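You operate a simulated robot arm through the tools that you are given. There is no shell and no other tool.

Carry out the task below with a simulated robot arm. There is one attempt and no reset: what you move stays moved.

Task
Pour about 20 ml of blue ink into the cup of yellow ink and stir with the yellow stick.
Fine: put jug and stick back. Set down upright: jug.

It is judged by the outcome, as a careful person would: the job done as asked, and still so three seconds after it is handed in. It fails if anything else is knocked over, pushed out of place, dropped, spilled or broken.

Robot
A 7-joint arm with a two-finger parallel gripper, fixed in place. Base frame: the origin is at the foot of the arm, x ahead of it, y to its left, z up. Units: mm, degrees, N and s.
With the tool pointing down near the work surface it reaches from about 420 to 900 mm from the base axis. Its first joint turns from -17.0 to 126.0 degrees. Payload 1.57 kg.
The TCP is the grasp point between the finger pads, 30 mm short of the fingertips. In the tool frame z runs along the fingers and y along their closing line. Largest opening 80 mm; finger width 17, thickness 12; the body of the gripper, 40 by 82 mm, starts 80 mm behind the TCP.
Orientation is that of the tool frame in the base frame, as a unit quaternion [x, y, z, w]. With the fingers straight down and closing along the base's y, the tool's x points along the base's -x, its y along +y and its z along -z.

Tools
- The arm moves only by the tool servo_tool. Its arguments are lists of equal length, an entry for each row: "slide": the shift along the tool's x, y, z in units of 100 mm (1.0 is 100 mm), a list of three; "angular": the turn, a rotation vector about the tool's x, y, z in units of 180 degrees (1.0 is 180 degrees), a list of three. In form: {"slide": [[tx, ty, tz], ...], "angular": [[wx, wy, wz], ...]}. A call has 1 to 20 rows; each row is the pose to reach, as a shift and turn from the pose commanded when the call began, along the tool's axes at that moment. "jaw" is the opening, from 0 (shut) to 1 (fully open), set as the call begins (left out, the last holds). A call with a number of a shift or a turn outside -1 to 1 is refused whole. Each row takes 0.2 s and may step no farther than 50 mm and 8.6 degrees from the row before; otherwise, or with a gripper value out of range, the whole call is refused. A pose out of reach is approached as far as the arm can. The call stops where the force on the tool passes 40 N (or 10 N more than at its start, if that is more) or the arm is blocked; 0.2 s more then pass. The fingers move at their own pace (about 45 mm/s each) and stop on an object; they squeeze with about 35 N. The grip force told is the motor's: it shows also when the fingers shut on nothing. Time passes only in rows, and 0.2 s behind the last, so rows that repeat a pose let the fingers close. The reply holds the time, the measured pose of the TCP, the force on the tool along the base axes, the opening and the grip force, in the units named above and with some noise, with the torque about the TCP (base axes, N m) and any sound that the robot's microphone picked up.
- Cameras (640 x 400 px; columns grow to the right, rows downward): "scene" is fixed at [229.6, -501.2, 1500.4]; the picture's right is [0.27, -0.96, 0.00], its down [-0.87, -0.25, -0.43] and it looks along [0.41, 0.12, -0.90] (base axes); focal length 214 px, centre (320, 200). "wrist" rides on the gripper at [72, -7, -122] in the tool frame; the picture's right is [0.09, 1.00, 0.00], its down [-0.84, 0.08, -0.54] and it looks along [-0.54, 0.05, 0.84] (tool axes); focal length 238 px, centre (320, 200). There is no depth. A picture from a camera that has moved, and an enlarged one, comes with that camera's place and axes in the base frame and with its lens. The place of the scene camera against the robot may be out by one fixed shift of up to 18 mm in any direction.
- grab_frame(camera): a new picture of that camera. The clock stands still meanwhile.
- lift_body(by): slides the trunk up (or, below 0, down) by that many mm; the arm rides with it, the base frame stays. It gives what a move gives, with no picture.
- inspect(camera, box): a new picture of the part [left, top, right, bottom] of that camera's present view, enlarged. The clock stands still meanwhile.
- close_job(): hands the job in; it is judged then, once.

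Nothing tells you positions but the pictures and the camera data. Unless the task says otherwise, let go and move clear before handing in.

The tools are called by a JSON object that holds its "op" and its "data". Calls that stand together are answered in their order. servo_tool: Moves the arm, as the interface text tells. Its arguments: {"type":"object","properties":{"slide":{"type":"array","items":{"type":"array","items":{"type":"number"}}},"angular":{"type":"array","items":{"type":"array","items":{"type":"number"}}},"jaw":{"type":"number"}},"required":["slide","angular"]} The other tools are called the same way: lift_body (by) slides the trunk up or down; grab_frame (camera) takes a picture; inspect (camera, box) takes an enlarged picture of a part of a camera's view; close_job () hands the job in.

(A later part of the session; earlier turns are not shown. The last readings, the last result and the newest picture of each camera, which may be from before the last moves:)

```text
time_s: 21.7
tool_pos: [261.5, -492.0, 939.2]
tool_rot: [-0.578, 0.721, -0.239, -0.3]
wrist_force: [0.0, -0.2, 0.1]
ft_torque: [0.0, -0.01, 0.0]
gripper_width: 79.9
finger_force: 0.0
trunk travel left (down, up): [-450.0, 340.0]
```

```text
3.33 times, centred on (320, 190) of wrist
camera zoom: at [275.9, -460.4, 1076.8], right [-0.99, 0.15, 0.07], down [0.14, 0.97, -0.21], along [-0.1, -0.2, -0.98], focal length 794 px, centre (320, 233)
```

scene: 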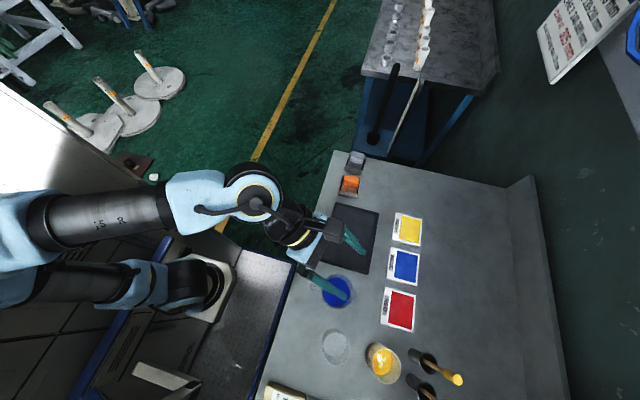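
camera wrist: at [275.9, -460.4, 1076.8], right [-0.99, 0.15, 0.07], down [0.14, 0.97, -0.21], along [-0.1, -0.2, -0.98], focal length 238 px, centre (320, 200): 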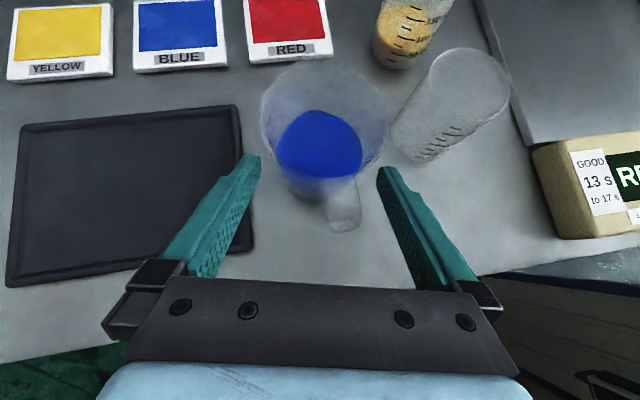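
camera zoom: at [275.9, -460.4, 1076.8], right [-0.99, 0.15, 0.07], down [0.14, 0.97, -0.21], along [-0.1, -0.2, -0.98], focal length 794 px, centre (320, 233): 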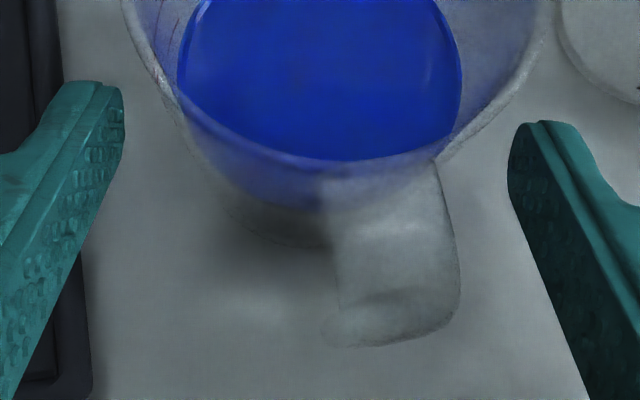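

The hand is 1 mm off laterally, which I'll trim. I'll now slide 55 mm forward along the fingers so the pads straddle the body.

{"op": "servo_tool", "data": {"slide": [[0, -0.01, 0.09], [0, -0.01, 0.18], [0, -0.01, 0.27], [0, -0.01, 0.36], [0, -0.01, 0.45], [0, -0.01, 0.55]], "angular": [[0, 0, 0], [0, 0, 0], [0, 0, 0], [0, 0, 0], [0, 0, 0], [0, 0, 0]]}}

{"op": "grab_frame", "data": {"camera": "wrist"}}

{"op": "inspect", "data": {"camera": "scene", "box": [290, 250, 390, 320]}}

```text
time_s: 23.1
tool_pos: [254.4, -530.7, 901.0]
tool_rot: [-0.577, 0.721, -0.24, -0.299]
wrist_force: [0.7, -0.5, -1.1]
ft_torque: [-0.02, -0.02, 0.02]
gripper_width: 80.2
finger_force: 0.0
trunk travel left (down, up): [-450.0, 340.0]
```

```text
taken
camera wrist: at [268.6, -498.2, 1037.5], right [-0.99, 0.15, 0.07], down [0.14, 0.97, -0.21], along [-0.1, -0.2, -0.98], focal length 238 px, centre (320, 200)
```

wrist: 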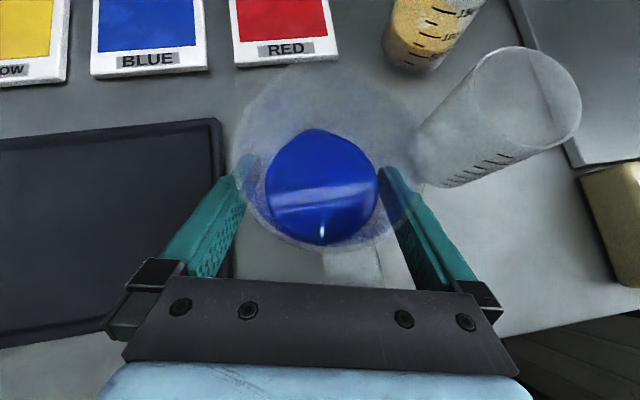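

```text
5.71 times, centred on (340, 285) of scene
camera zoom: at [229.6, -501.2, 1500.4], right [0.27, -0.96, 0.0], down [-0.87, -0.25, -0.43], along [0.41, 0.12, -0.9], focal length 1226 px, centre (206, -286)
```

zoom: 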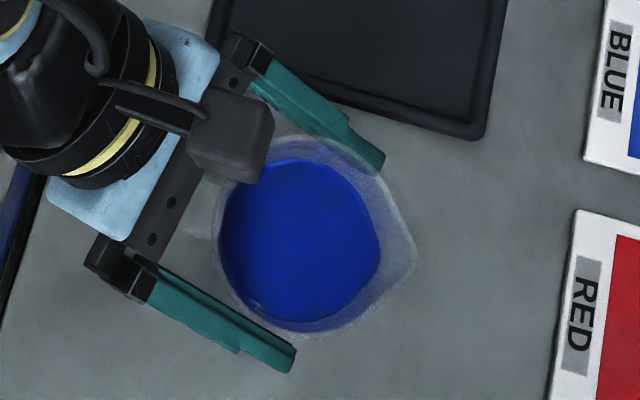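

No contact force, and both fingers flank the body. I'll close the gripper and hold.

{"op": "servo_tool", "data": {"slide": [[0, 0, 0], [0, 0, 0], [0, 0, 0], [0, 0, 0], [0, 0, 0]], "angular": [[0, 0, 0], [0, 0, 0], [0, 0, 0], [0, 0, 0], [0, 0, 0]], "jaw": 0}}

{"op": "grab_frame", "data": {"camera": "wrist"}}

{"op": "inspect", "data": {"camera": "scene", "box": [290, 250, 390, 320]}}

```text
time_s: 24.3
tool_pos: [255.3, -531.1, 899.5]
tool_rot: [-0.578, 0.721, -0.239, -0.299]
wrist_force: [-0.6, -0.3, 1.4]
ft_torque: [-0.11, -0.05, -0.04]
gripper_width: 71.9
finger_force: 34.4
trunk travel left (down, up): [-450.0, 340.0]
```

```text
taken
camera wrist: at [268.7, -498.2, 1037.5], right [-0.99, 0.15, 0.07], down [0.14, 0.97, -0.21], along [-0.1, -0.2, -0.98], focal length 238 px, centre (320, 200)
```

wrist: 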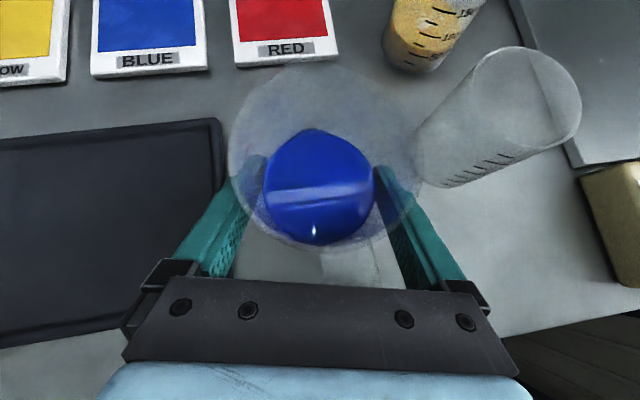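

```text
5.71 times, centred on (340, 285) of scene
camera zoom: at [229.6, -501.2, 1500.4], right [0.27, -0.96, 0.0], down [-0.87, -0.25, -0.43], along [0.41, 0.12, -0.9], focal length 1226 px, centre (206, -286)
```

zoom: 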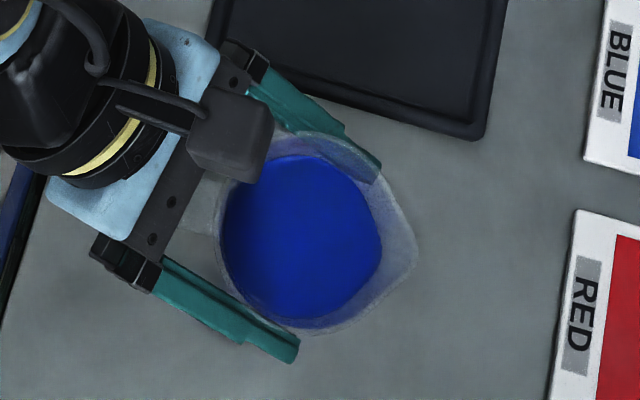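

The jug is gripped at 71.9 mm and 34 N, and I've noted this pose for putting it back. I'll lift 10 mm first to test the grip.

{"op": "servo_tool", "data": {"slide": [[0.018, 0, -0.018], [0.035, 0, -0.035], [0.071, 0, -0.0705], [0.071, 0, -0.0705]], "angular": [[0, 0, 0], [0, 0, 0], [0, 0, 0], [0, 0, 0]]}}

{"op": "inspect", "data": {"camera": "wrist", "box": [200, 40, 450, 260]}}

```text
time_s: 25.3
tool_pos: [254.1, -530.6, 911.1]
tool_rot: [-0.577, 0.721, -0.239, -0.299]
wrist_force: [-0.2, -0.2, -3.5]
ft_torque: [-0.02, -0.04, 0.0]
gripper_width: 71.7
finger_force: 34.6
trunk travel left (down, up): [-450.0, 340.0]
```

```text
1.82 times, centred on (325, 150) of wrist
camera zoom: at [268.4, -498.3, 1047.5], right [-0.99, 0.15, 0.07], down [0.14, 0.97, -0.21], along [-0.1, -0.2, -0.98], focal length 433 px, centre (311, 291)
```

zoom: 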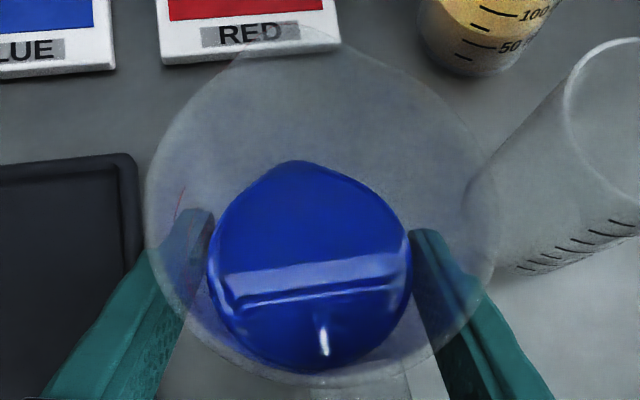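

The jug lifts cleanly at about 3.3 N and the grip is steady. I'll raise it higher, smoothly and upright, moving slightly outward.

{"op": "servo_tool", "data": {"slide": [[0.07, -0.004, -0.044], [0.2, -0.012, -0.125], [0.34, -0.02, -0.212], [0.48, -0.028, -0.3], [0.62, -0.036, -0.387], [0.7, -0.041, -0.437], [0.74, -0.043, -0.461]], "angular": [[0, 0, 0], [0, 0, 0], [0, 0, 0], [0, 0, 0], [0, 0, 0], [0, 0, 0], [0, 0, 0]]}}

{"op": "grab_frame", "data": {"camera": "wrist"}}

{"op": "grab_frame", "data": {"camera": "scene"}}

```text
time_s: 26.9
tool_pos: [254.8, -550.5, 995.2]
tool_rot: [-0.578, 0.721, -0.239, -0.299]
wrist_force: [-0.9, 0.0, -3.4]
ft_torque: [-0.01, 0.02, -0.02]
gripper_width: 75.8
finger_force: 34.7
trunk travel left (down, up): [-450.0, 340.0]
```

```text
taken
camera wrist: at [268.3, -518.3, 1132.4], right [-0.99, 0.15, 0.07], down [0.14, 0.97, -0.21], along [-0.1, -0.2, -0.98], focal length 238 px, centre (320, 200)
```

wrist: 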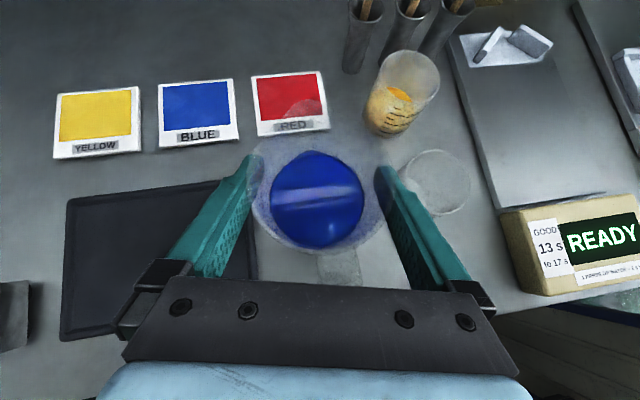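

```text
taken
```

scene: 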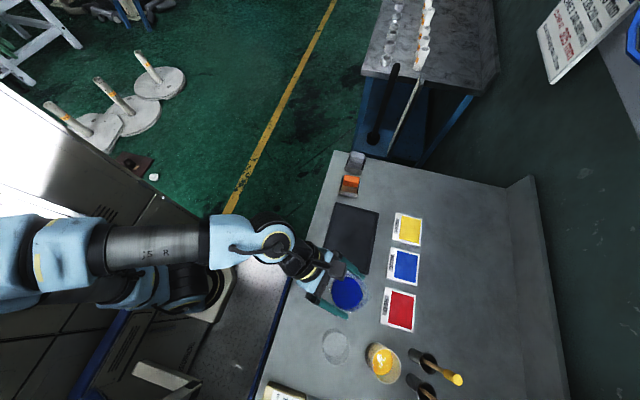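

The reported opening rose from 71.7 to 75.8 mm during the lift, so the jug may have shifted in the grip. I'll look closely before going on.

{"op": "inspect", "data": {"camera": "wrist", "box": [210, 100, 430, 300]}}

{"op": "inspect", "data": {"camera": "scene", "box": [290, 240, 410, 330]}}

```text
2.00 times, centred on (320, 200) of wrist
camera zoom: at [268.3, -518.3, 1132.4], right [-0.99, 0.15, 0.07], down [0.14, 0.97, -0.21], along [-0.1, -0.2, -0.98], focal length 477 px, centre (320, 200)
```

zoom: 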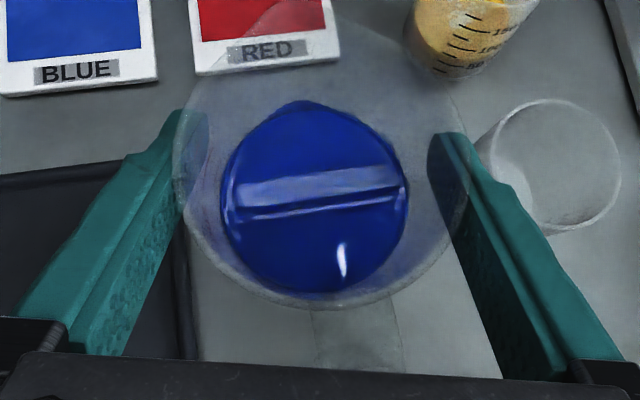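

```text
4.44 times, centred on (350, 285) of scene
camera zoom: at [229.6, -501.2, 1500.4], right [0.27, -0.96, 0.0], down [-0.87, -0.25, -0.43], along [0.41, 0.12, -0.9], focal length 953 px, centre (187, -178)
```

zoom: 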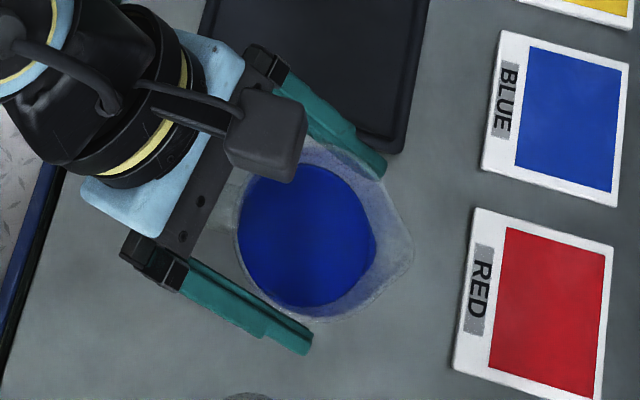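

The rim now sits only about 17 mm above the pads, so the jug has slid down about 30 mm and is hanging near its rim. This grip can't be trusted. I'll take it straight back down to its own spot, before it can drop, and re-grip another way.

{"op": "servo_tool", "data": {"slide": [[-0.1, 0.009, 0.071], [-0.23, 0.02, 0.165], [-0.36, 0.031, 0.257], [-0.44, 0.038, 0.314], [-0.47, 0.041, 0.336]], "angular": [[0, 0, 0], [0, 0, 0], [0, 0, 0], [0, 0, 0], [0, 0, 0]]}}

{"op": "inspect", "data": {"camera": "wrist", "box": [210, 100, 430, 300]}}

{"op": "inspect", "data": {"camera": "scene", "box": [290, 250, 390, 320]}}

```text
time_s: 28.1
tool_pos: [253.1, -540.7, 937.5]
tool_rot: [-0.578, 0.721, -0.239, -0.299]
wrist_force: [-0.7, 0.6, -2.8]
ft_torque: [0.02, 0.0, 0.03]
gripper_width: 75.6
finger_force: 35.2
trunk travel left (down, up): [-450.0, 340.0]
```

```text
2.00 times, centred on (320, 200) of wrist
camera zoom: at [266.2, -508.5, 1075.3], right [-0.99, 0.15, 0.07], down [0.14, 0.97, -0.21], along [-0.1, -0.2, -0.98], focal length 477 px, centre (320, 200)
```

zoom: 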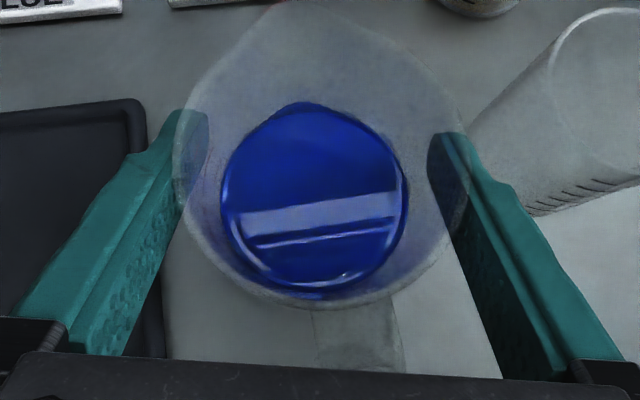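

```text
5.71 times, centred on (340, 285) of scene
camera zoom: at [229.6, -501.2, 1500.4], right [0.27, -0.96, 0.0], down [-0.87, -0.25, -0.43], along [0.41, 0.12, -0.9], focal length 1226 px, centre (206, -286)
```

zoom: 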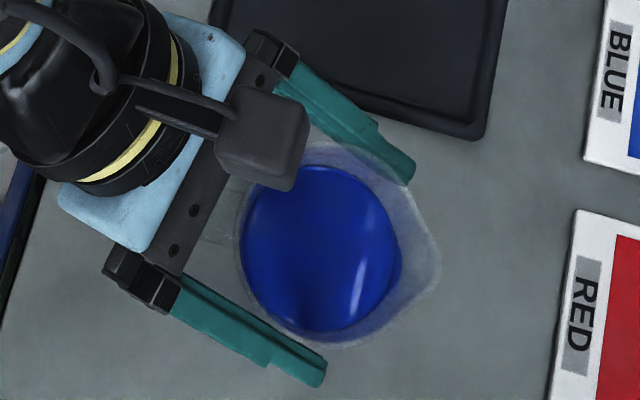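

The jug hasn't slipped any further. I'll ease the last few millimetres down to the bench and watch the force.

{"op": "servo_tool", "data": {"slide": [[-0.014, 0, 0.014], [-0.028, 0, 0.028], [-0.0354, 0, 0.0353]], "angular": [[0, 0, 0], [0, 0, 0], [0, 0, 0]]}}

{"op": "servo_tool", "data": {"slide": [[-0.007, 0, 0.007], [-0.0142, 0, 0.0141]], "angular": [[0, 0, 0], [0, 0, 0]]}}

```text
time_s: 28.9
tool_pos: [252.0, -541.1, 933.7]
tool_rot: [-0.578, 0.721, -0.238, -0.298]
wrist_force: [-0.3, 0.5, -3.6]
ft_torque: [0.01, 0.02, -0.02]
gripper_width: 75.9
finger_force: 35.6
trunk travel left (down, up): [-450.0, 340.0]
```

```text
time_s: 29.5
tool_pos: [252.9, -539.9, 931.5]
tool_rot: [-0.577, 0.721, -0.238, -0.299]
wrist_force: [1.0, 0.5, -3.2]
ft_torque: [0.01, -0.01, 0.02]
gripper_width: 75.7
finger_force: 35.3
trunk travel left (down, up): [-450.0, 340.0]
```

{"op": "servo_tool", "data": {"slide": [[-0.007, 0, 0.007], [-0.0142, 0, 0.0141], [-0.0142, 0, 0.0141]], "angular": [[0, 0, 0], [0, 0, 0], [0, 0, 0]]}}

{"op": "servo_tool", "data": {"slide": [[-0.007, 0, 0.007], [-0.0142, 0, 0.0141], [-0.0142, 0, 0.0141]], "angular": [[0, 0, 0], [0, 0, 0], [0, 0, 0]]}}

```text
time_s: 30.3
tool_pos: [252.5, -541.2, 931.7]
tool_rot: [-0.577, 0.721, -0.24, -0.299]
wrist_force: [-1.6, 1.2, 10.4]
ft_torque: [0.1, -0.23, 0.02]
gripper_width: 75.8
finger_force: 34.6
trunk travel left (down, up): [-450.0, 340.0]
```

```text
time_s: 31.1
tool_pos: [252.8, -540.6, 931.1]
tool_rot: [-0.577, 0.721, -0.24, -0.301]
wrist_force: [-2.5, 1.9, 28.4]
ft_torque: [-0.21, -0.28, 0.24]
gripper_width: 75.9
finger_force: 35.2
trunk travel left (down, up): [-450.0, 340.0]
```

The jug is standing on the bench again, in its original spot. I'll ease off the downward push, then open the fingers.

{"op": "servo_tool", "data": {"slide": [[0.012, 0, -0.012], [0.0248, 0, -0.0247], [0.0248, 0, -0.0247]], "angular": [[0, 0, 0], [0, 0, 0], [0, 0, 0]]}}

```text
time_s: 31.9
tool_pos: [252.7, -540.6, 929.0]
tool_rot: [-0.578, 0.722, -0.236, -0.298]
wrist_force: [0.5, 0.0, -3.3]
ft_torque: [0.01, 0.0, 0.05]
gripper_width: 75.5
finger_force: 34.9
trunk travel left (down, up): [-450.0, 340.0]
```

{"op": "servo_tool", "data": {"slide": [[-0.004, 0, 0.004], [-0.008, 0, 0.008], [-0.008, 0, 0.008]], "angular": [[0, 0, 0], [0, 0, 0], [0, 0, 0]]}}

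```text
time_s: 32.7
tool_pos: [252.4, -541.0, 931.2]
tool_rot: [-0.578, 0.721, -0.239, -0.299]
wrist_force: [-0.9, -0.6, -3.0]
ft_torque: [-0.03, 0.01, 0.03]
gripper_width: 75.7
finger_force: 34.9
trunk travel left (down, up): [-450.0, 340.0]
```

{"op": "servo_tool", "data": {"slide": [[-0.004, 0, 0.004], [-0.008, 0, 0.008], [-0.008, 0, 0.008]], "angular": [[0, 0, 0], [0, 0, 0], [0, 0, 0]]}}

```text
time_s: 33.5
tool_pos: [252.7, -539.9, 929.7]
tool_rot: [-0.578, 0.721, -0.238, -0.299]
wrist_force: [-1.0, 0.3, -3.3]
ft_torque: [-0.01, -0.01, 0.0]
gripper_width: 75.3
finger_force: 35.0
trunk travel left (down, up): [-450.0, 340.0]
```

{"op": "servo_tool", "data": {"slide": [[-0.004, 0, 0.004], [-0.0085, 0, 0.0085], [-0.0085, 0, 0.0085]], "angular": [[0, 0, 0], [0, 0, 0], [0, 0, 0]]}}

{"op": "inspect", "data": {"camera": "wrist", "box": [210, 100, 430, 300]}}

```text
time_s: 34.3
tool_pos: [253.8, -540.2, 930.3]
tool_rot: [-0.577, 0.72, -0.24, -0.301]
wrist_force: [0.1, 2.9, 15.9]
ft_torque: [0.71, -0.18, 0.07]
gripper_width: 75.0
finger_force: 35.4
trunk travel left (down, up): [-450.0, 340.0]
```

```text
2.00 times, centred on (320, 200) of wrist
camera zoom: at [266.6, -508.1, 1066.3], right [-0.99, 0.15, 0.06], down [0.14, 0.97, -0.21], along [-0.1, -0.2, -0.98], focal length 477 px, centre (320, 200)
```

zoom: 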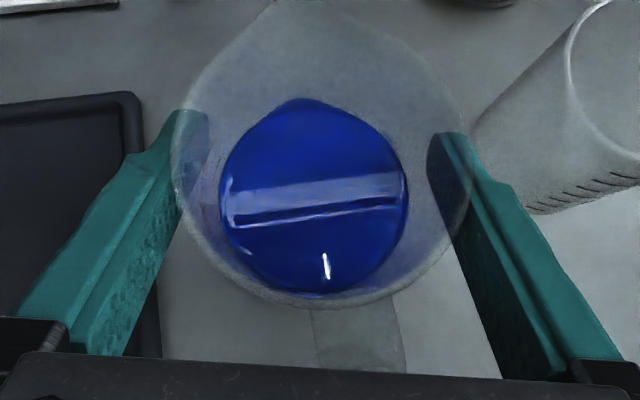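

The jug is in contact with the bench, so I'll open the fingers fully to release it.

{"op": "servo_tool", "data": {"slide": [[0.003, 0, -0.003], [0.003, 0, -0.003], [0.003, 0, -0.003]], "angular": [[0, 0, 0], [0, 0, 0], [0, 0, 0]], "jaw": 1.0}}

{"op": "inspect", "data": {"camera": "wrist", "box": [210, 100, 430, 300]}}

{"op": "inspect", "data": {"camera": "scene", "box": [290, 250, 390, 320]}}

```text
time_s: 35.1
tool_pos: [253.3, -540.5, 927.9]
tool_rot: [-0.577, 0.721, -0.239, -0.299]
wrist_force: [-0.2, 0.4, 0.4]
ft_torque: [-0.03, -0.02, 0.03]
gripper_width: 79.6
finger_force: 0.1
trunk travel left (down, up): [-450.0, 340.0]
```

```text
2.00 times, centred on (320, 200) of wrist
camera zoom: at [266.7, -508.3, 1065.2], right [-0.99, 0.15, 0.07], down [0.14, 0.97, -0.21], along [-0.1, -0.2, -0.98], focal length 477 px, centre (320, 200)
```

zoom: 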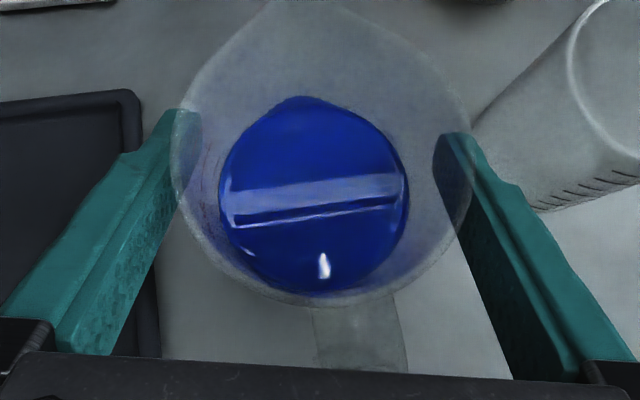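

```text
5.71 times, centred on (340, 285) of scene
camera zoom: at [229.6, -501.2, 1500.4], right [0.27, -0.96, 0.0], down [-0.87, -0.25, -0.43], along [0.41, 0.12, -0.9], focal length 1226 px, centre (206, -286)
```

zoom: 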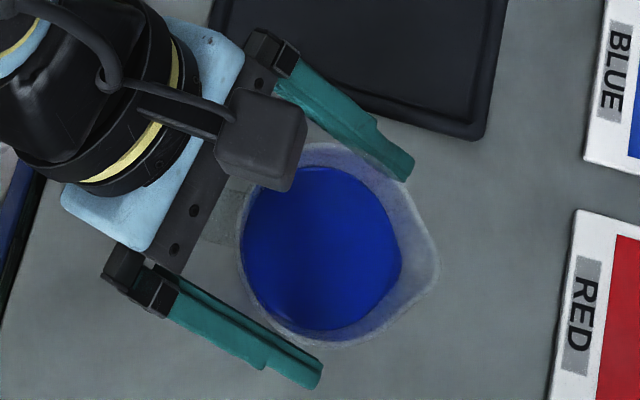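

The jug is standing free, shifted about 8 mm outward; I'll correct that when I put it back. I'll take a fuller view to fix its exact position before re-gripping lower.

{"op": "inspect", "data": {"camera": "wrist", "box": [220, 80, 420, 205]}}

{"op": "inspect", "data": {"camera": "wrist", "box": [220, 180, 420, 305]}}

```text
3.20 times, centred on (320, 142) of wrist
camera zoom: at [266.7, -508.3, 1065.2], right [-0.99, 0.15, 0.07], down [0.14, 0.97, -0.21], along [-0.1, -0.2, -0.98], focal length 763 px, centre (320, 384)
```

zoom: 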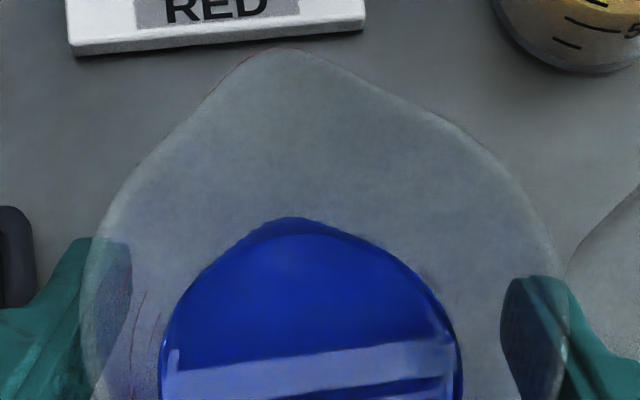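

```text
3.20 times, centred on (320, 242) of wrist
camera zoom: at [266.7, -508.3, 1065.2], right [-0.99, 0.15, 0.07], down [0.14, 0.97, -0.21], along [-0.1, -0.2, -0.98], focal length 763 px, centre (320, 64)
```

zoom: 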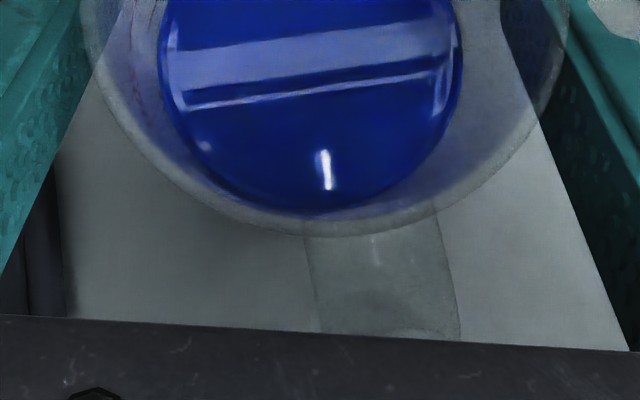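

The jug axis is now at about (252.7, −544.8). I'll trim 1.2 mm sideways, back off horizontally, then lower about 31 mm so the pads grip nearer the jug's centre of mass.

{"op": "servo_tool", "data": {"slide": [[0, -0.012, 0], [-0.047, -0.012, -0.048], [-0.095, -0.012, -0.096], [-0.15, -0.012, -0.041], [-0.205, -0.012, 0.014], [-0.26, -0.012, 0.069], [-0.316, -0.012, 0.124]], "angular": [[0, 0, 0], [0, 0, 0], [0, 0, 0], [0, 0, 0], [0, 0, 0], [0, 0, 0], [0, 0, 0]]}}

{"op": "grab_frame", "data": {"camera": "wrist"}}

{"op": "inspect", "data": {"camera": "scene", "box": [290, 250, 390, 320]}}

```text
time_s: 36.7
tool_pos: [256.9, -526.8, 896.5]
tool_rot: [-0.577, 0.721, -0.239, -0.299]
wrist_force: [0.4, -0.6, 0.2]
ft_torque: [0.01, 0.01, 0.0]
gripper_width: 79.9
finger_force: 0.0
trunk travel left (down, up): [-450.0, 340.0]
```

```text
taken
camera wrist: at [270.5, -495.2, 1034.1], right [-0.99, 0.15, 0.07], down [0.14, 0.97, -0.21], along [-0.1, -0.2, -0.98], focal length 238 px, centre (320, 200)
```

wrist: 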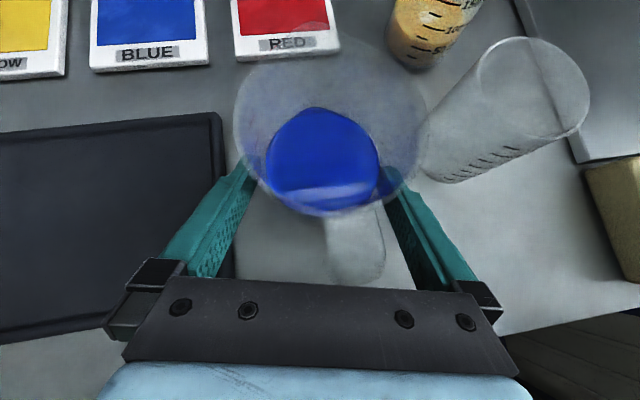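

```text
5.71 times, centred on (340, 285) of scene
camera zoom: at [229.6, -501.2, 1500.4], right [0.27, -0.96, 0.0], down [-0.87, -0.25, -0.43], along [0.41, 0.12, -0.9], focal length 1226 px, centre (206, -286)
```

zoom: 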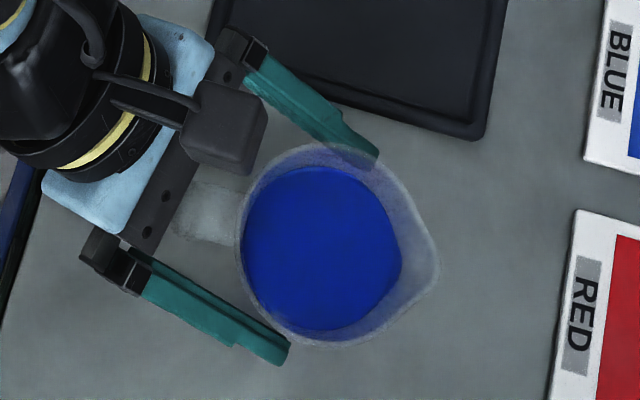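

Centring is good, but the hand sits a little further back than intended. I'll go 7 mm forward, then close.

{"op": "servo_tool", "data": {"slide": [[0.025, -0.003, 0.025], [0.049, -0.006, 0.05]], "angular": [[0, 0, 0], [0, 0, 0]]}}

{"op": "servo_tool", "data": {"slide": [[0, 0, 0], [0, 0, 0], [0, 0, 0], [0, 0, 0], [0, 0, 0]], "angular": [[0, 0, 0], [0, 0, 0], [0, 0, 0], [0, 0, 0], [0, 0, 0]], "jaw": 0}}

{"op": "inspect", "data": {"camera": "wrist", "box": [200, 40, 450, 260]}}

```text
time_s: 37.3
tool_pos: [255.7, -533.3, 896.7]
tool_rot: [-0.578, 0.72, -0.239, -0.3]
wrist_force: [0.2, 0.2, -1.3]
ft_torque: [0.02, -0.02, 0.03]
gripper_width: 79.7
finger_force: 0.0
trunk travel left (down, up): [-450.0, 340.0]
```

```text
time_s: 38.5
tool_pos: [256.7, -535.0, 897.9]
tool_rot: [-0.577, 0.722, -0.238, -0.299]
wrist_force: [-0.9, -0.2, 0.1]
ft_torque: [0.01, 0.03, 0.03]
gripper_width: 70.7
finger_force: 34.7
trunk travel left (down, up): [-450.0, 340.0]
```

```text
1.82 times, centred on (325, 150) of wrist
camera zoom: at [269.7, -502.1, 1033.9], right [-0.99, 0.15, 0.07], down [0.14, 0.97, -0.21], along [-0.1, -0.2, -0.98], focal length 433 px, centre (311, 291)
```

zoom: 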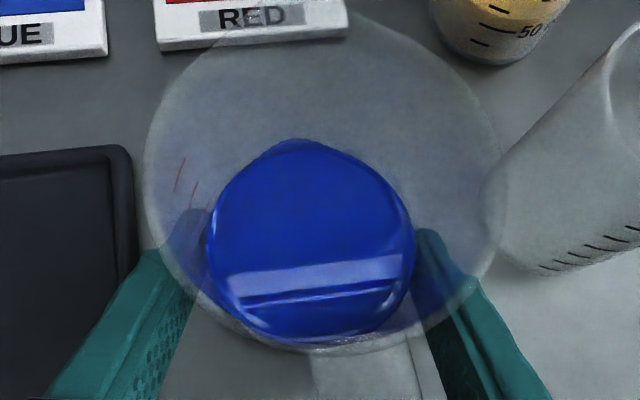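

Gripped at 70.7 mm, lower on the body. This time I'll lift in very small steps and watch the opening for any slip.

{"op": "servo_tool", "data": {"slide": [[0.004, 0, -0.004], [0.011, 0, -0.011], [0.021, 0, -0.021], [0.035, 0, -0.035], [0.049, 0, -0.049], [0.064, 0, -0.064], [0.078, 0, -0.078], [0.092, 0, -0.092], [0.103, 0, -0.103], [0.11, 0, -0.11], [0.113, 0, -0.113]], "angular": [[0, 0, 0], [0, 0, 0], [0, 0, 0], [0, 0, 0], [0, 0, 0], [0, 0, 0], [0, 0, 0], [0, 0, 0], [0, 0, 0], [0, 0, 0], [0, 0, 0]]}}

{"op": "inspect", "data": {"camera": "wrist", "box": [200, 40, 450, 260]}}

```text
time_s: 40.9
tool_pos: [256.4, -533.5, 912.4]
tool_rot: [-0.577, 0.721, -0.239, -0.299]
wrist_force: [1.5, -0.1, -2.4]
ft_torque: [0.02, -0.01, 0.02]
gripper_width: 70.3
finger_force: 35.1
trunk travel left (down, up): [-450.0, 340.0]
```

```text
1.82 times, centred on (325, 150) of wrist
camera zoom: at [269.8, -502.1, 1050.1], right [-0.99, 0.15, 0.07], down [0.14, 0.97, -0.21], along [-0.1, -0.2, -0.98], focal length 433 px, centre (311, 291)
```

zoom: 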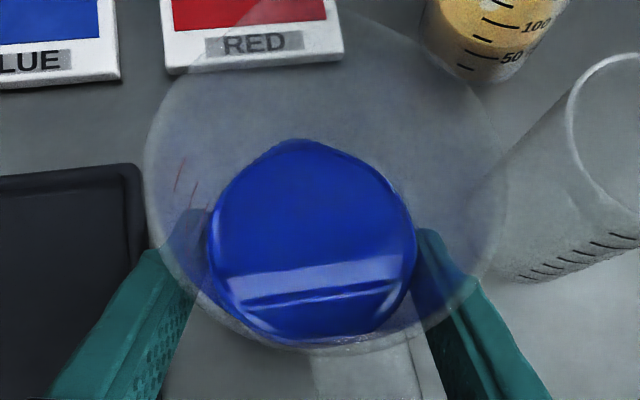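

No slip this time: the opening is still 70.3 mm and the jug looks the same in view. I'll keep lifting gently at about 3 mm per row.

{"op": "servo_tool", "data": {"slide": [[0.007, 0, -0.007], [0.018, 0, -0.018], [0.035, 0, -0.035], [0.055, 0, -0.055], [0.076, 0, -0.076], [0.097, 0, -0.097], [0.118, 0, -0.118], [0.139, 0, -0.139], [0.16, 0, -0.16], [0.181, 0, -0.181], [0.202, 0, -0.202], [0.223, 0, -0.223], [0.244, 0, -0.244], [0.265, 0, -0.265], [0.283, 0, -0.283], [0.297, 0, -0.297], [0.306, 0, -0.306], [0.31, 0, -0.31]], "angular": [[0, 0, 0], [0, 0, 0], [0, 0, 0], [0, 0, 0], [0, 0, 0], [0, 0, 0], [0, 0, 0], [0, 0, 0], [0, 0, 0], [0, 0, 0], [0, 0, 0], [0, 0, 0], [0, 0, 0], [0, 0, 0], [0, 0, 0], [0, 0, 0], [0, 0, 0], [0, 0, 0]]}}

{"op": "inspect", "data": {"camera": "wrist", "box": [200, 40, 450, 260]}}

```text
time_s: 44.7
tool_pos: [256.1, -534.0, 957.5]
tool_rot: [-0.577, 0.721, -0.239, -0.3]
wrist_force: [-0.1, -0.1, -2.9]
ft_torque: [0.03, -0.03, -0.03]
gripper_width: 70.6
finger_force: 35.1
trunk travel left (down, up): [-450.0, 340.0]
```

```text
1.82 times, centred on (325, 150) of wrist
camera zoom: at [269.7, -502.4, 1093.8], right [-0.99, 0.15, 0.07], down [0.14, 0.97, -0.21], along [-0.1, -0.2, -0.98], focal length 433 px, centre (311, 291)
```

zoom: 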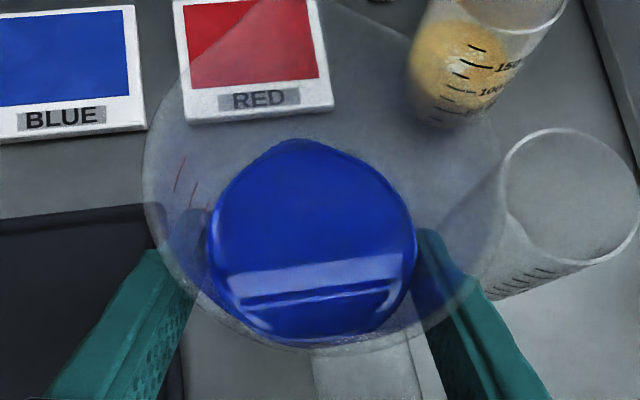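

The grip is stable at gentle speed. I'll look at where the spout tip sits relative to the hand.

{"op": "inspect", "data": {"camera": "wrist", "box": [210, 10, 430, 150]}}

{"op": "grab_frame", "data": {"camera": "scene"}}

```text
2.86 times, centred on (320, 80) of wrist
camera zoom: at [269.7, -502.4, 1093.8], right [-0.99, 0.15, 0.07], down [0.14, 0.97, -0.21], along [-0.1, -0.2, -0.98], focal length 681 px, centre (320, 543)
```

zoom: 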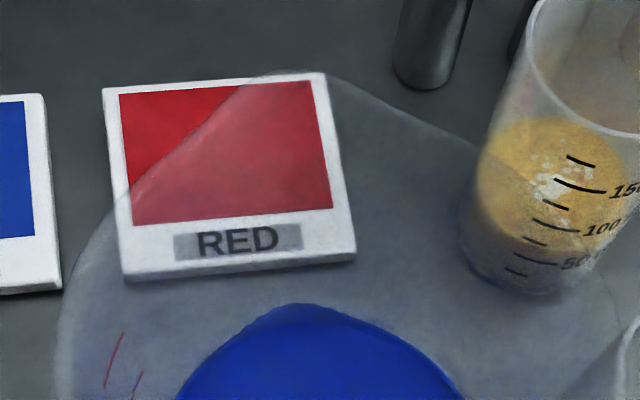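

```text
taken
```

scene: 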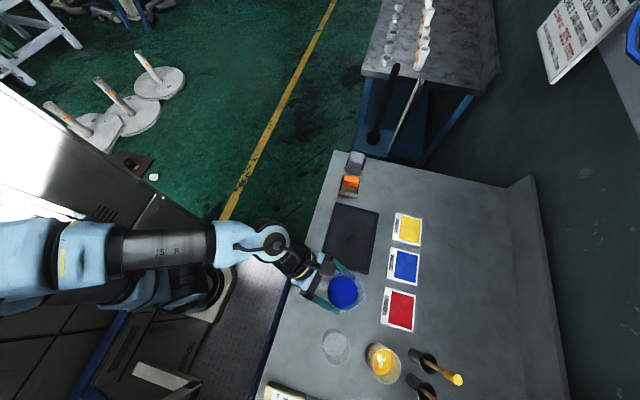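

The spout tip sits about 55 mm ahead of and 53 mm above the grip point. Next I'll carry the jug towards the cup, yawing gradually so the spout will point along −x and the body stays clear of the empty cup and the sticks.

{"op": "servo_tool", "data": {"slide": [[0.006, 0, 0.002], [0.019, -0.001, 0.007], [0.044, -0.002, 0.016], [0.075, -0.004, 0.028], [0.113, -0.006, 0.042], [0.15, -0.008, 0.056], [0.188, -0.01, 0.07], [0.226, -0.012, 0.084], [0.263, -0.013, 0.098], [0.301, -0.015, 0.112], [0.339, -0.017, 0.126], [0.376, -0.019, 0.14], [0.414, -0.021, 0.154], [0.451, -0.023, 0.168], [0.489, -0.025, 0.182], [0.527, -0.027, 0.196], [0.564, -0.029, 0.21], [0.596, -0.03, 0.221], [0.614, -0.031, 0.228], [0.627, -0.032, 0.233]], "angular": [[-0.0014, 0, 0.0014], [-0.0042, 0, 0.0042], [-0.0099, 0, 0.0099], [-0.017, 0, 0.0169], [-0.0255, 0, 0.0254], [-0.034, 0, 0.0338], [-0.0425, 0, 0.0423], [-0.051, 0, 0.0508], [-0.0595, 0, 0.0592], [-0.068, 0, 0.0677], [-0.0765, 0, 0.0761], [-0.085, 0, 0.0846], [-0.0935, 0, 0.0931], [-0.102, 0, 0.1015], [-0.1104, 0, 0.11], [-0.1189, 0, 0.1184], [-0.1274, 0, 0.1269], [-0.1345, 0, 0.134], [-0.1388, 0, 0.1382], [-0.1416, 0, 0.141]]}}

{"op": "grab_frame", "data": {"camera": "wrist"}}

{"op": "grab_frame", "data": {"camera": "scene"}}

```text
time_s: 48.9
tool_pos: [245.3, -595.1, 984.5]
tool_rot: [-0.326, 0.864, -0.135, -0.358]
wrist_force: [0.7, -0.2, -3.8]
ft_torque: [0.01, 0.0, 0.02]
gripper_width: 70.6
finger_force: 34.5
trunk travel left (down, up): [-450.0, 340.0]
```

```text
taken
camera wrist: at [276.6, -577.4, 1121.6], right [-0.71, 0.7, 0.07], down [0.68, 0.7, -0.21], along [-0.19, -0.1, -0.98], focal length 238 px, centre (320, 200)
```

wrist: 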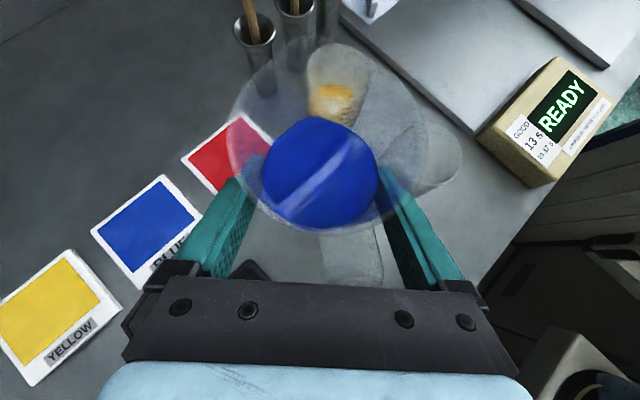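

```text
taken
```

scene: 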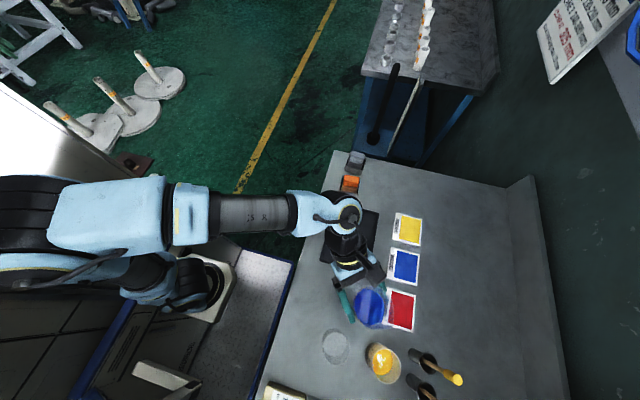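

The carry is going well, with the opening steady at 70.6 mm. I'll do the second half of the swing to bring the spout near the yellow cup, still upright.

{"op": "servo_tool", "data": {"slide": [[0.003, -0.002, 0.003], [0.01, -0.006, 0.01], [0.024, -0.014, 0.024], [0.041, -0.024, 0.041], [0.061, -0.037, 0.061], [0.081, -0.049, 0.081], [0.101, -0.061, 0.102], [0.122, -0.073, 0.122], [0.142, -0.086, 0.142], [0.162, -0.098, 0.163], [0.183, -0.11, 0.183], [0.203, -0.122, 0.203], [0.223, -0.135, 0.224], [0.243, -0.147, 0.244], [0.264, -0.159, 0.264], [0.284, -0.171, 0.285], [0.304, -0.184, 0.305], [0.321, -0.194, 0.322], [0.331, -0.2, 0.332], [0.338, -0.204, 0.339]], "angular": [[-0.0014, 0, 0.0014], [-0.0042, 0, 0.0042], [-0.0099, 0, 0.0099], [-0.017, 0, 0.0169], [-0.0254, 0, 0.0254], [-0.0339, 0, 0.0339], [-0.0424, 0, 0.0423], [-0.0509, 0, 0.0508], [-0.0593, 0, 0.0593], [-0.0678, 0, 0.0677], [-0.0763, 0, 0.0762], [-0.0848, 0, 0.0847], [-0.0933, 0, 0.0931], [-0.1017, 0, 0.1016], [-0.1102, 0, 0.1101], [-0.1187, 0, 0.1185], [-0.1272, 0, 0.127], [-0.1342, 0, 0.134], [-0.1385, 0, 0.1383], [-0.1413, 0, 0.1411]]}}

{"op": "grab_frame", "data": {"camera": "wrist"}}

{"op": "grab_frame", "data": {"camera": "scene"}}

```text
time_s: 53.1
tool_pos: [223.2, -642.1, 984.7]
tool_rot: [-0.044, 0.923, -0.018, -0.383]
wrist_force: [0.0, -0.5, -2.8]
ft_torque: [-0.01, -0.02, 0.01]
gripper_width: 70.6
finger_force: 35.5
trunk travel left (down, up): [-450.0, 340.0]
```

```text
taken
camera wrist: at [259.3, -645.4, 1121.8], right [-0.16, 0.99, 0.07], down [0.96, 0.17, -0.21], along [-0.22, 0.03, -0.98], focal length 238 px, centre (320, 200)
```

wrist: 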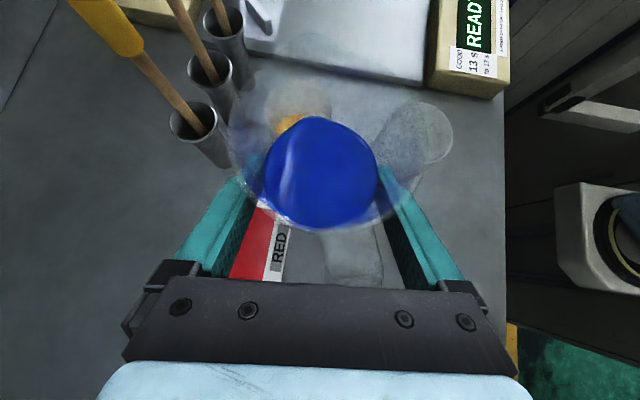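

```text
taken
```

scene: 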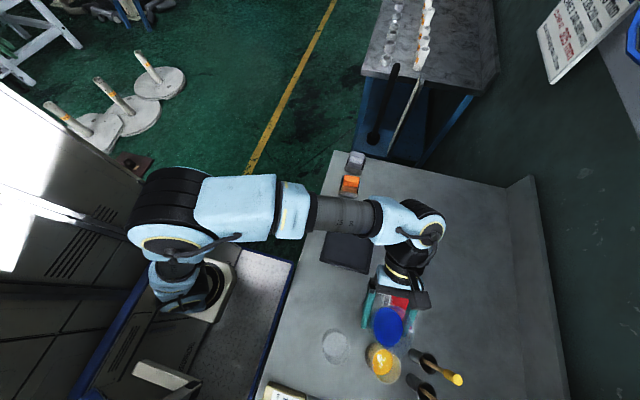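

The jug is upright beside the yellow cup, and both cameras have a clear view. I'll tilt gently to 35°, which should be below the pouring angle, with the spout moving in over the cup.

{"op": "servo_tool", "data": {"slide": [[-0.002, 0, 0.002], [-0.005, 0, 0.005], [-0.011, 0, 0.011], [-0.019, 0, 0.019], [-0.029, 0, 0.029], [-0.038, 0, 0.038], [-0.048, 0, 0.048], [-0.057, 0, 0.057], [-0.067, 0, 0.067], [-0.076, 0, 0.076], [-0.086, 0, 0.086], [-0.095, 0, 0.095], [-0.105, 0, 0.105], [-0.114, 0, 0.114], [-0.124, 0, 0.124], [-0.134, 0, 0.134], [-0.143, 0, 0.143], [-0.151, 0, 0.151], [-0.156, 0, 0.156], [-0.159, 0, 0.159]], "angular": [[-0.0003, -0.0019, -0.0003], [-0.001, -0.0056, -0.001], [-0.0024, -0.0132, -0.0024], [-0.0041, -0.0226, -0.0042], [-0.0062, -0.0339, -0.0062], [-0.0083, -0.0452, -0.0083], [-0.0103, -0.0565, -0.0104], [-0.0124, -0.0678, -0.0125], [-0.0144, -0.079, -0.0145], [-0.0165, -0.0903, -0.0166], [-0.0186, -0.1016, -0.0187], [-0.0206, -0.1129, -0.0208], [-0.0227, -0.1242, -0.0228], [-0.0248, -0.1355, -0.0249], [-0.0268, -0.1468, -0.027], [-0.0289, -0.1581, -0.0291], [-0.031, -0.1694, -0.0311], [-0.0327, -0.1788, -0.0329], [-0.0337, -0.1844, -0.0339], [-0.0344, -0.1882, -0.0346]]}}

{"op": "grab_frame", "data": {"camera": "wrist"}}

{"op": "inspect", "data": {"camera": "scene", "box": [340, 290, 460, 400]}}

```text
time_s: 57.3
tool_pos: [223.9, -641.4, 962.0]
tool_rot: [-0.075, 0.99, 0.066, -0.101]
wrist_force: [0.1, -0.1, -2.3]
ft_torque: [-0.02, 0.0, 0.01]
gripper_width: 70.6
finger_force: 35.1
trunk travel left (down, up): [-450.0, 340.0]
```

```text
taken
camera wrist: at [179.9, -674.6, 1093.0], right [-0.23, 0.96, 0.16], down [0.91, 0.15, 0.38], along [0.34, 0.23, -0.91], focal length 238 px, centre (320, 200)
```

wrist: 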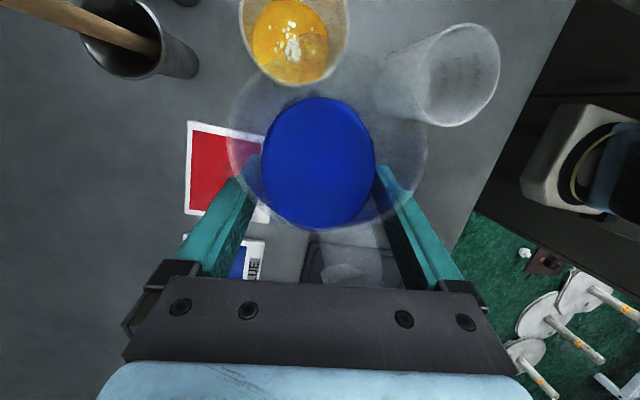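

```text
3.64 times, centred on (400, 345) of scene
camera zoom: at [229.6, -501.2, 1500.4], right [0.27, -0.96, 0.0], down [-0.87, -0.25, -0.43], along [0.41, 0.12, -0.9], focal length 780 px, centre (29, -327)
```

zoom: 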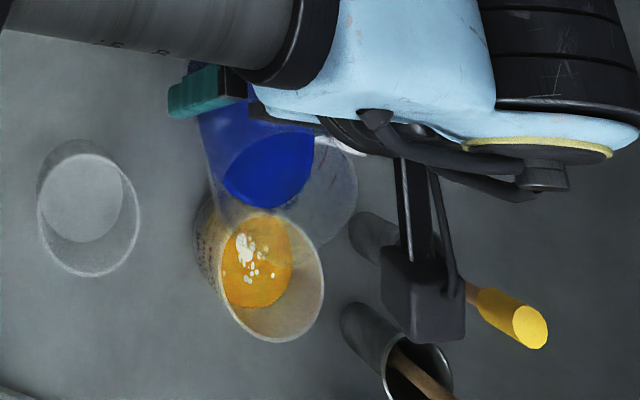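

The hold is steady at 35° and nothing has poured yet. The spout is over the cup. The wrist camera housing comes fairly near the sticks, so I'll shift 6 mm towards +y for clearance while tilting on to 42°.

{"op": "servo_tool", "data": {"slide": [[-0.001, 0.004, 0.002], [-0.003, 0.014, 0.006], [-0.006, 0.025, 0.012], [-0.009, 0.036, 0.017], [-0.011, 0.046, 0.021], [-0.013, 0.053, 0.025], [-0.0135, 0.056, 0.026], [-0.0135, 0.056, 0.026]], "angular": [[-0.0005, -0.0026, -0.0005], [-0.0017, -0.0094, -0.0017], [-0.0031, -0.017, -0.0031], [-0.0045, -0.0245, -0.0045], [-0.0057, -0.0309, -0.0057], [-0.0065, -0.0355, -0.0065], [-0.0069, -0.0377, -0.0069], [-0.0069, -0.0377, -0.0069]]}}

{"op": "grab_frame", "data": {"camera": "wrist"}}

{"op": "inspect", "data": {"camera": "scene", "box": [340, 310, 440, 400]}}

```text
time_s: 59.1
tool_pos: [223.8, -636.3, 960.0]
tool_rot: [-0.081, 0.992, 0.082, -0.042]
wrist_force: [0.1, -0.5, -2.4]
ft_torque: [-0.02, -0.02, -0.04]
gripper_width: 70.3
finger_force: 34.9
trunk travel left (down, up): [-450.0, 340.0]
```

```text
taken
camera wrist: at [165.1, -673.8, 1084.2], right [-0.25, 0.95, 0.17], down [0.86, 0.13, 0.49], along [0.44, 0.27, -0.85], focal length 238 px, centre (320, 200)
```

wrist: 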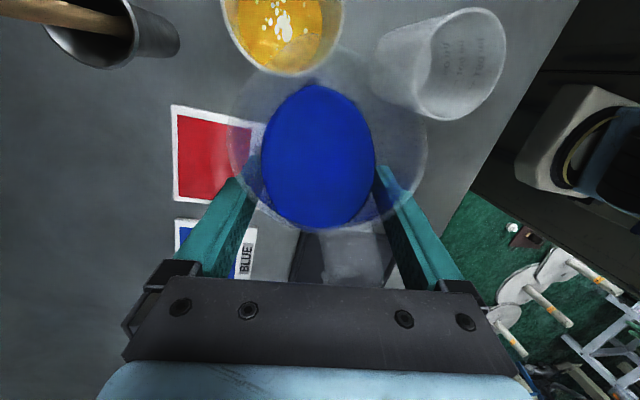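

```text
4.44 times, centred on (390, 355) of scene
camera zoom: at [229.6, -501.2, 1500.4], right [0.27, -0.96, 0.0], down [-0.87, -0.25, -0.43], along [0.41, 0.12, -0.9], focal length 953 px, centre (9, -489)
```

zoom: 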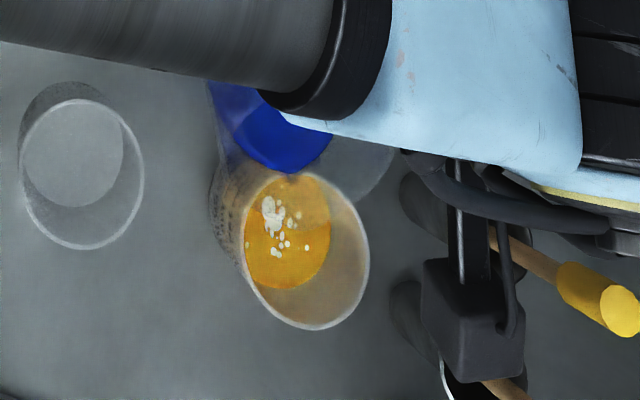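

I want to see exactly where the spout lip is relative to the cup before pouring, so I'll zoom in.

{"op": "inspect", "data": {"camera": "wrist", "box": [210, 0, 440, 145]}}

{"op": "inspect", "data": {"camera": "scene", "box": [365, 325, 415, 375]}}

```text
2.76 times, centred on (325, 72) of wrist
camera zoom: at [165.1, -673.8, 1084.2], right [-0.25, 0.95, 0.17], down [0.86, 0.13, 0.49], along [0.44, 0.27, -0.85], focal length 658 px, centre (306, 552)
```

zoom: 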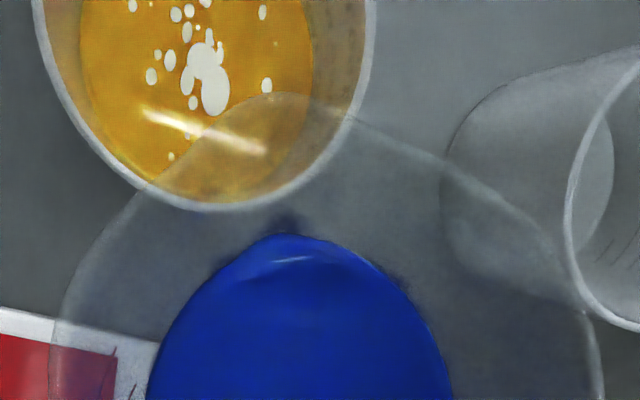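

```text
8.00 times, centred on (390, 350) of scene
camera zoom: at [229.6, -501.2, 1500.4], right [0.27, -0.96, 0.0], down [-0.87, -0.25, -0.43], along [0.41, 0.12, -0.9], focal length 1716 px, centre (-240, -1000)
```

zoom: 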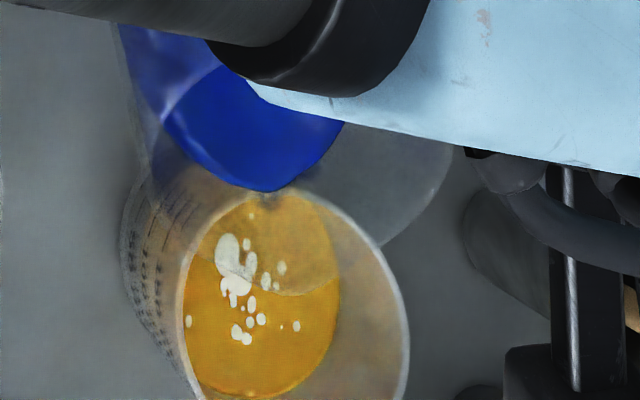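

The spout lip is at about (150, −661) and the cup's centre at (138.5, −671), so ink should land near the middle of the cup. I'll tilt on to 47° and let it settle.

{"op": "servo_tool", "data": {"slide": [[0, 0, 0], [0, 0, 0], [0, 0, 0], [0, 0, 0], [0, 0, 0], [0, 0, 0], [0, 0, 0], [0, 0, 0]], "angular": [[-0.0006, -0.0034, -0.0006], [-0.0015, -0.0084, -0.0015], [-0.0026, -0.014, -0.0026], [-0.0036, -0.0195, -0.0036], [-0.0044, -0.024, -0.0044], [-0.0049, -0.0269, -0.0049], [-0.0049, -0.0269, -0.0049], [-0.0049, -0.0269, -0.0049]]}}

{"op": "inspect", "data": {"camera": "wrist", "box": [210, 0, 440, 145]}}

{"op": "inspect", "data": {"camera": "scene", "box": [365, 330, 415, 380]}}

```text
time_s: 60.9
tool_pos: [223.3, -636.1, 960.7]
tool_rot: [-0.086, 0.992, 0.093, 0.0]
wrist_force: [0.2, -0.6, -3.6]
ft_torque: [-0.04, 0.01, -0.01]
gripper_width: 70.5
finger_force: 35.0
trunk travel left (down, up): [-450.0, 340.0]
```

```text
2.76 times, centred on (325, 72) of wrist
camera zoom: at [154.7, -677.5, 1077.6], right [-0.26, 0.95, 0.18], down [0.82, 0.12, 0.56], along [0.51, 0.3, -0.81], focal length 658 px, centre (306, 552)
```

zoom: 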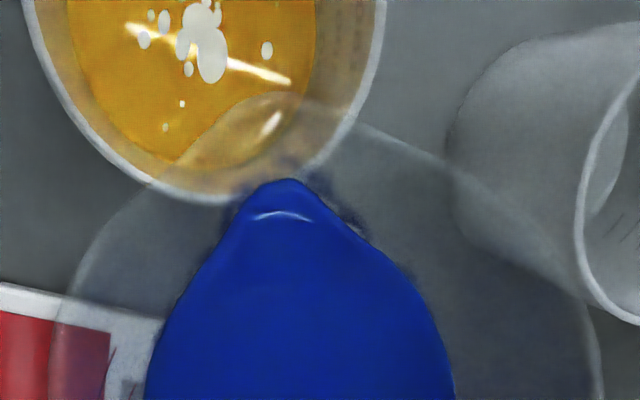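

```text
8.00 times, centred on (390, 355) of scene
camera zoom: at [229.6, -501.2, 1500.4], right [0.27, -0.96, 0.0], down [-0.87, -0.25, -0.43], along [0.41, 0.12, -0.9], focal length 1716 px, centre (-240, -1040)
```

zoom: 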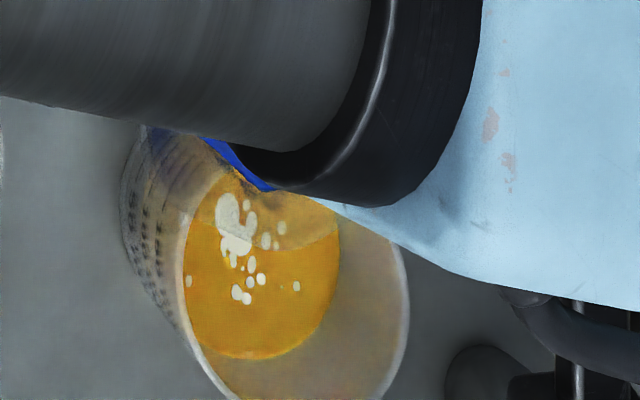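

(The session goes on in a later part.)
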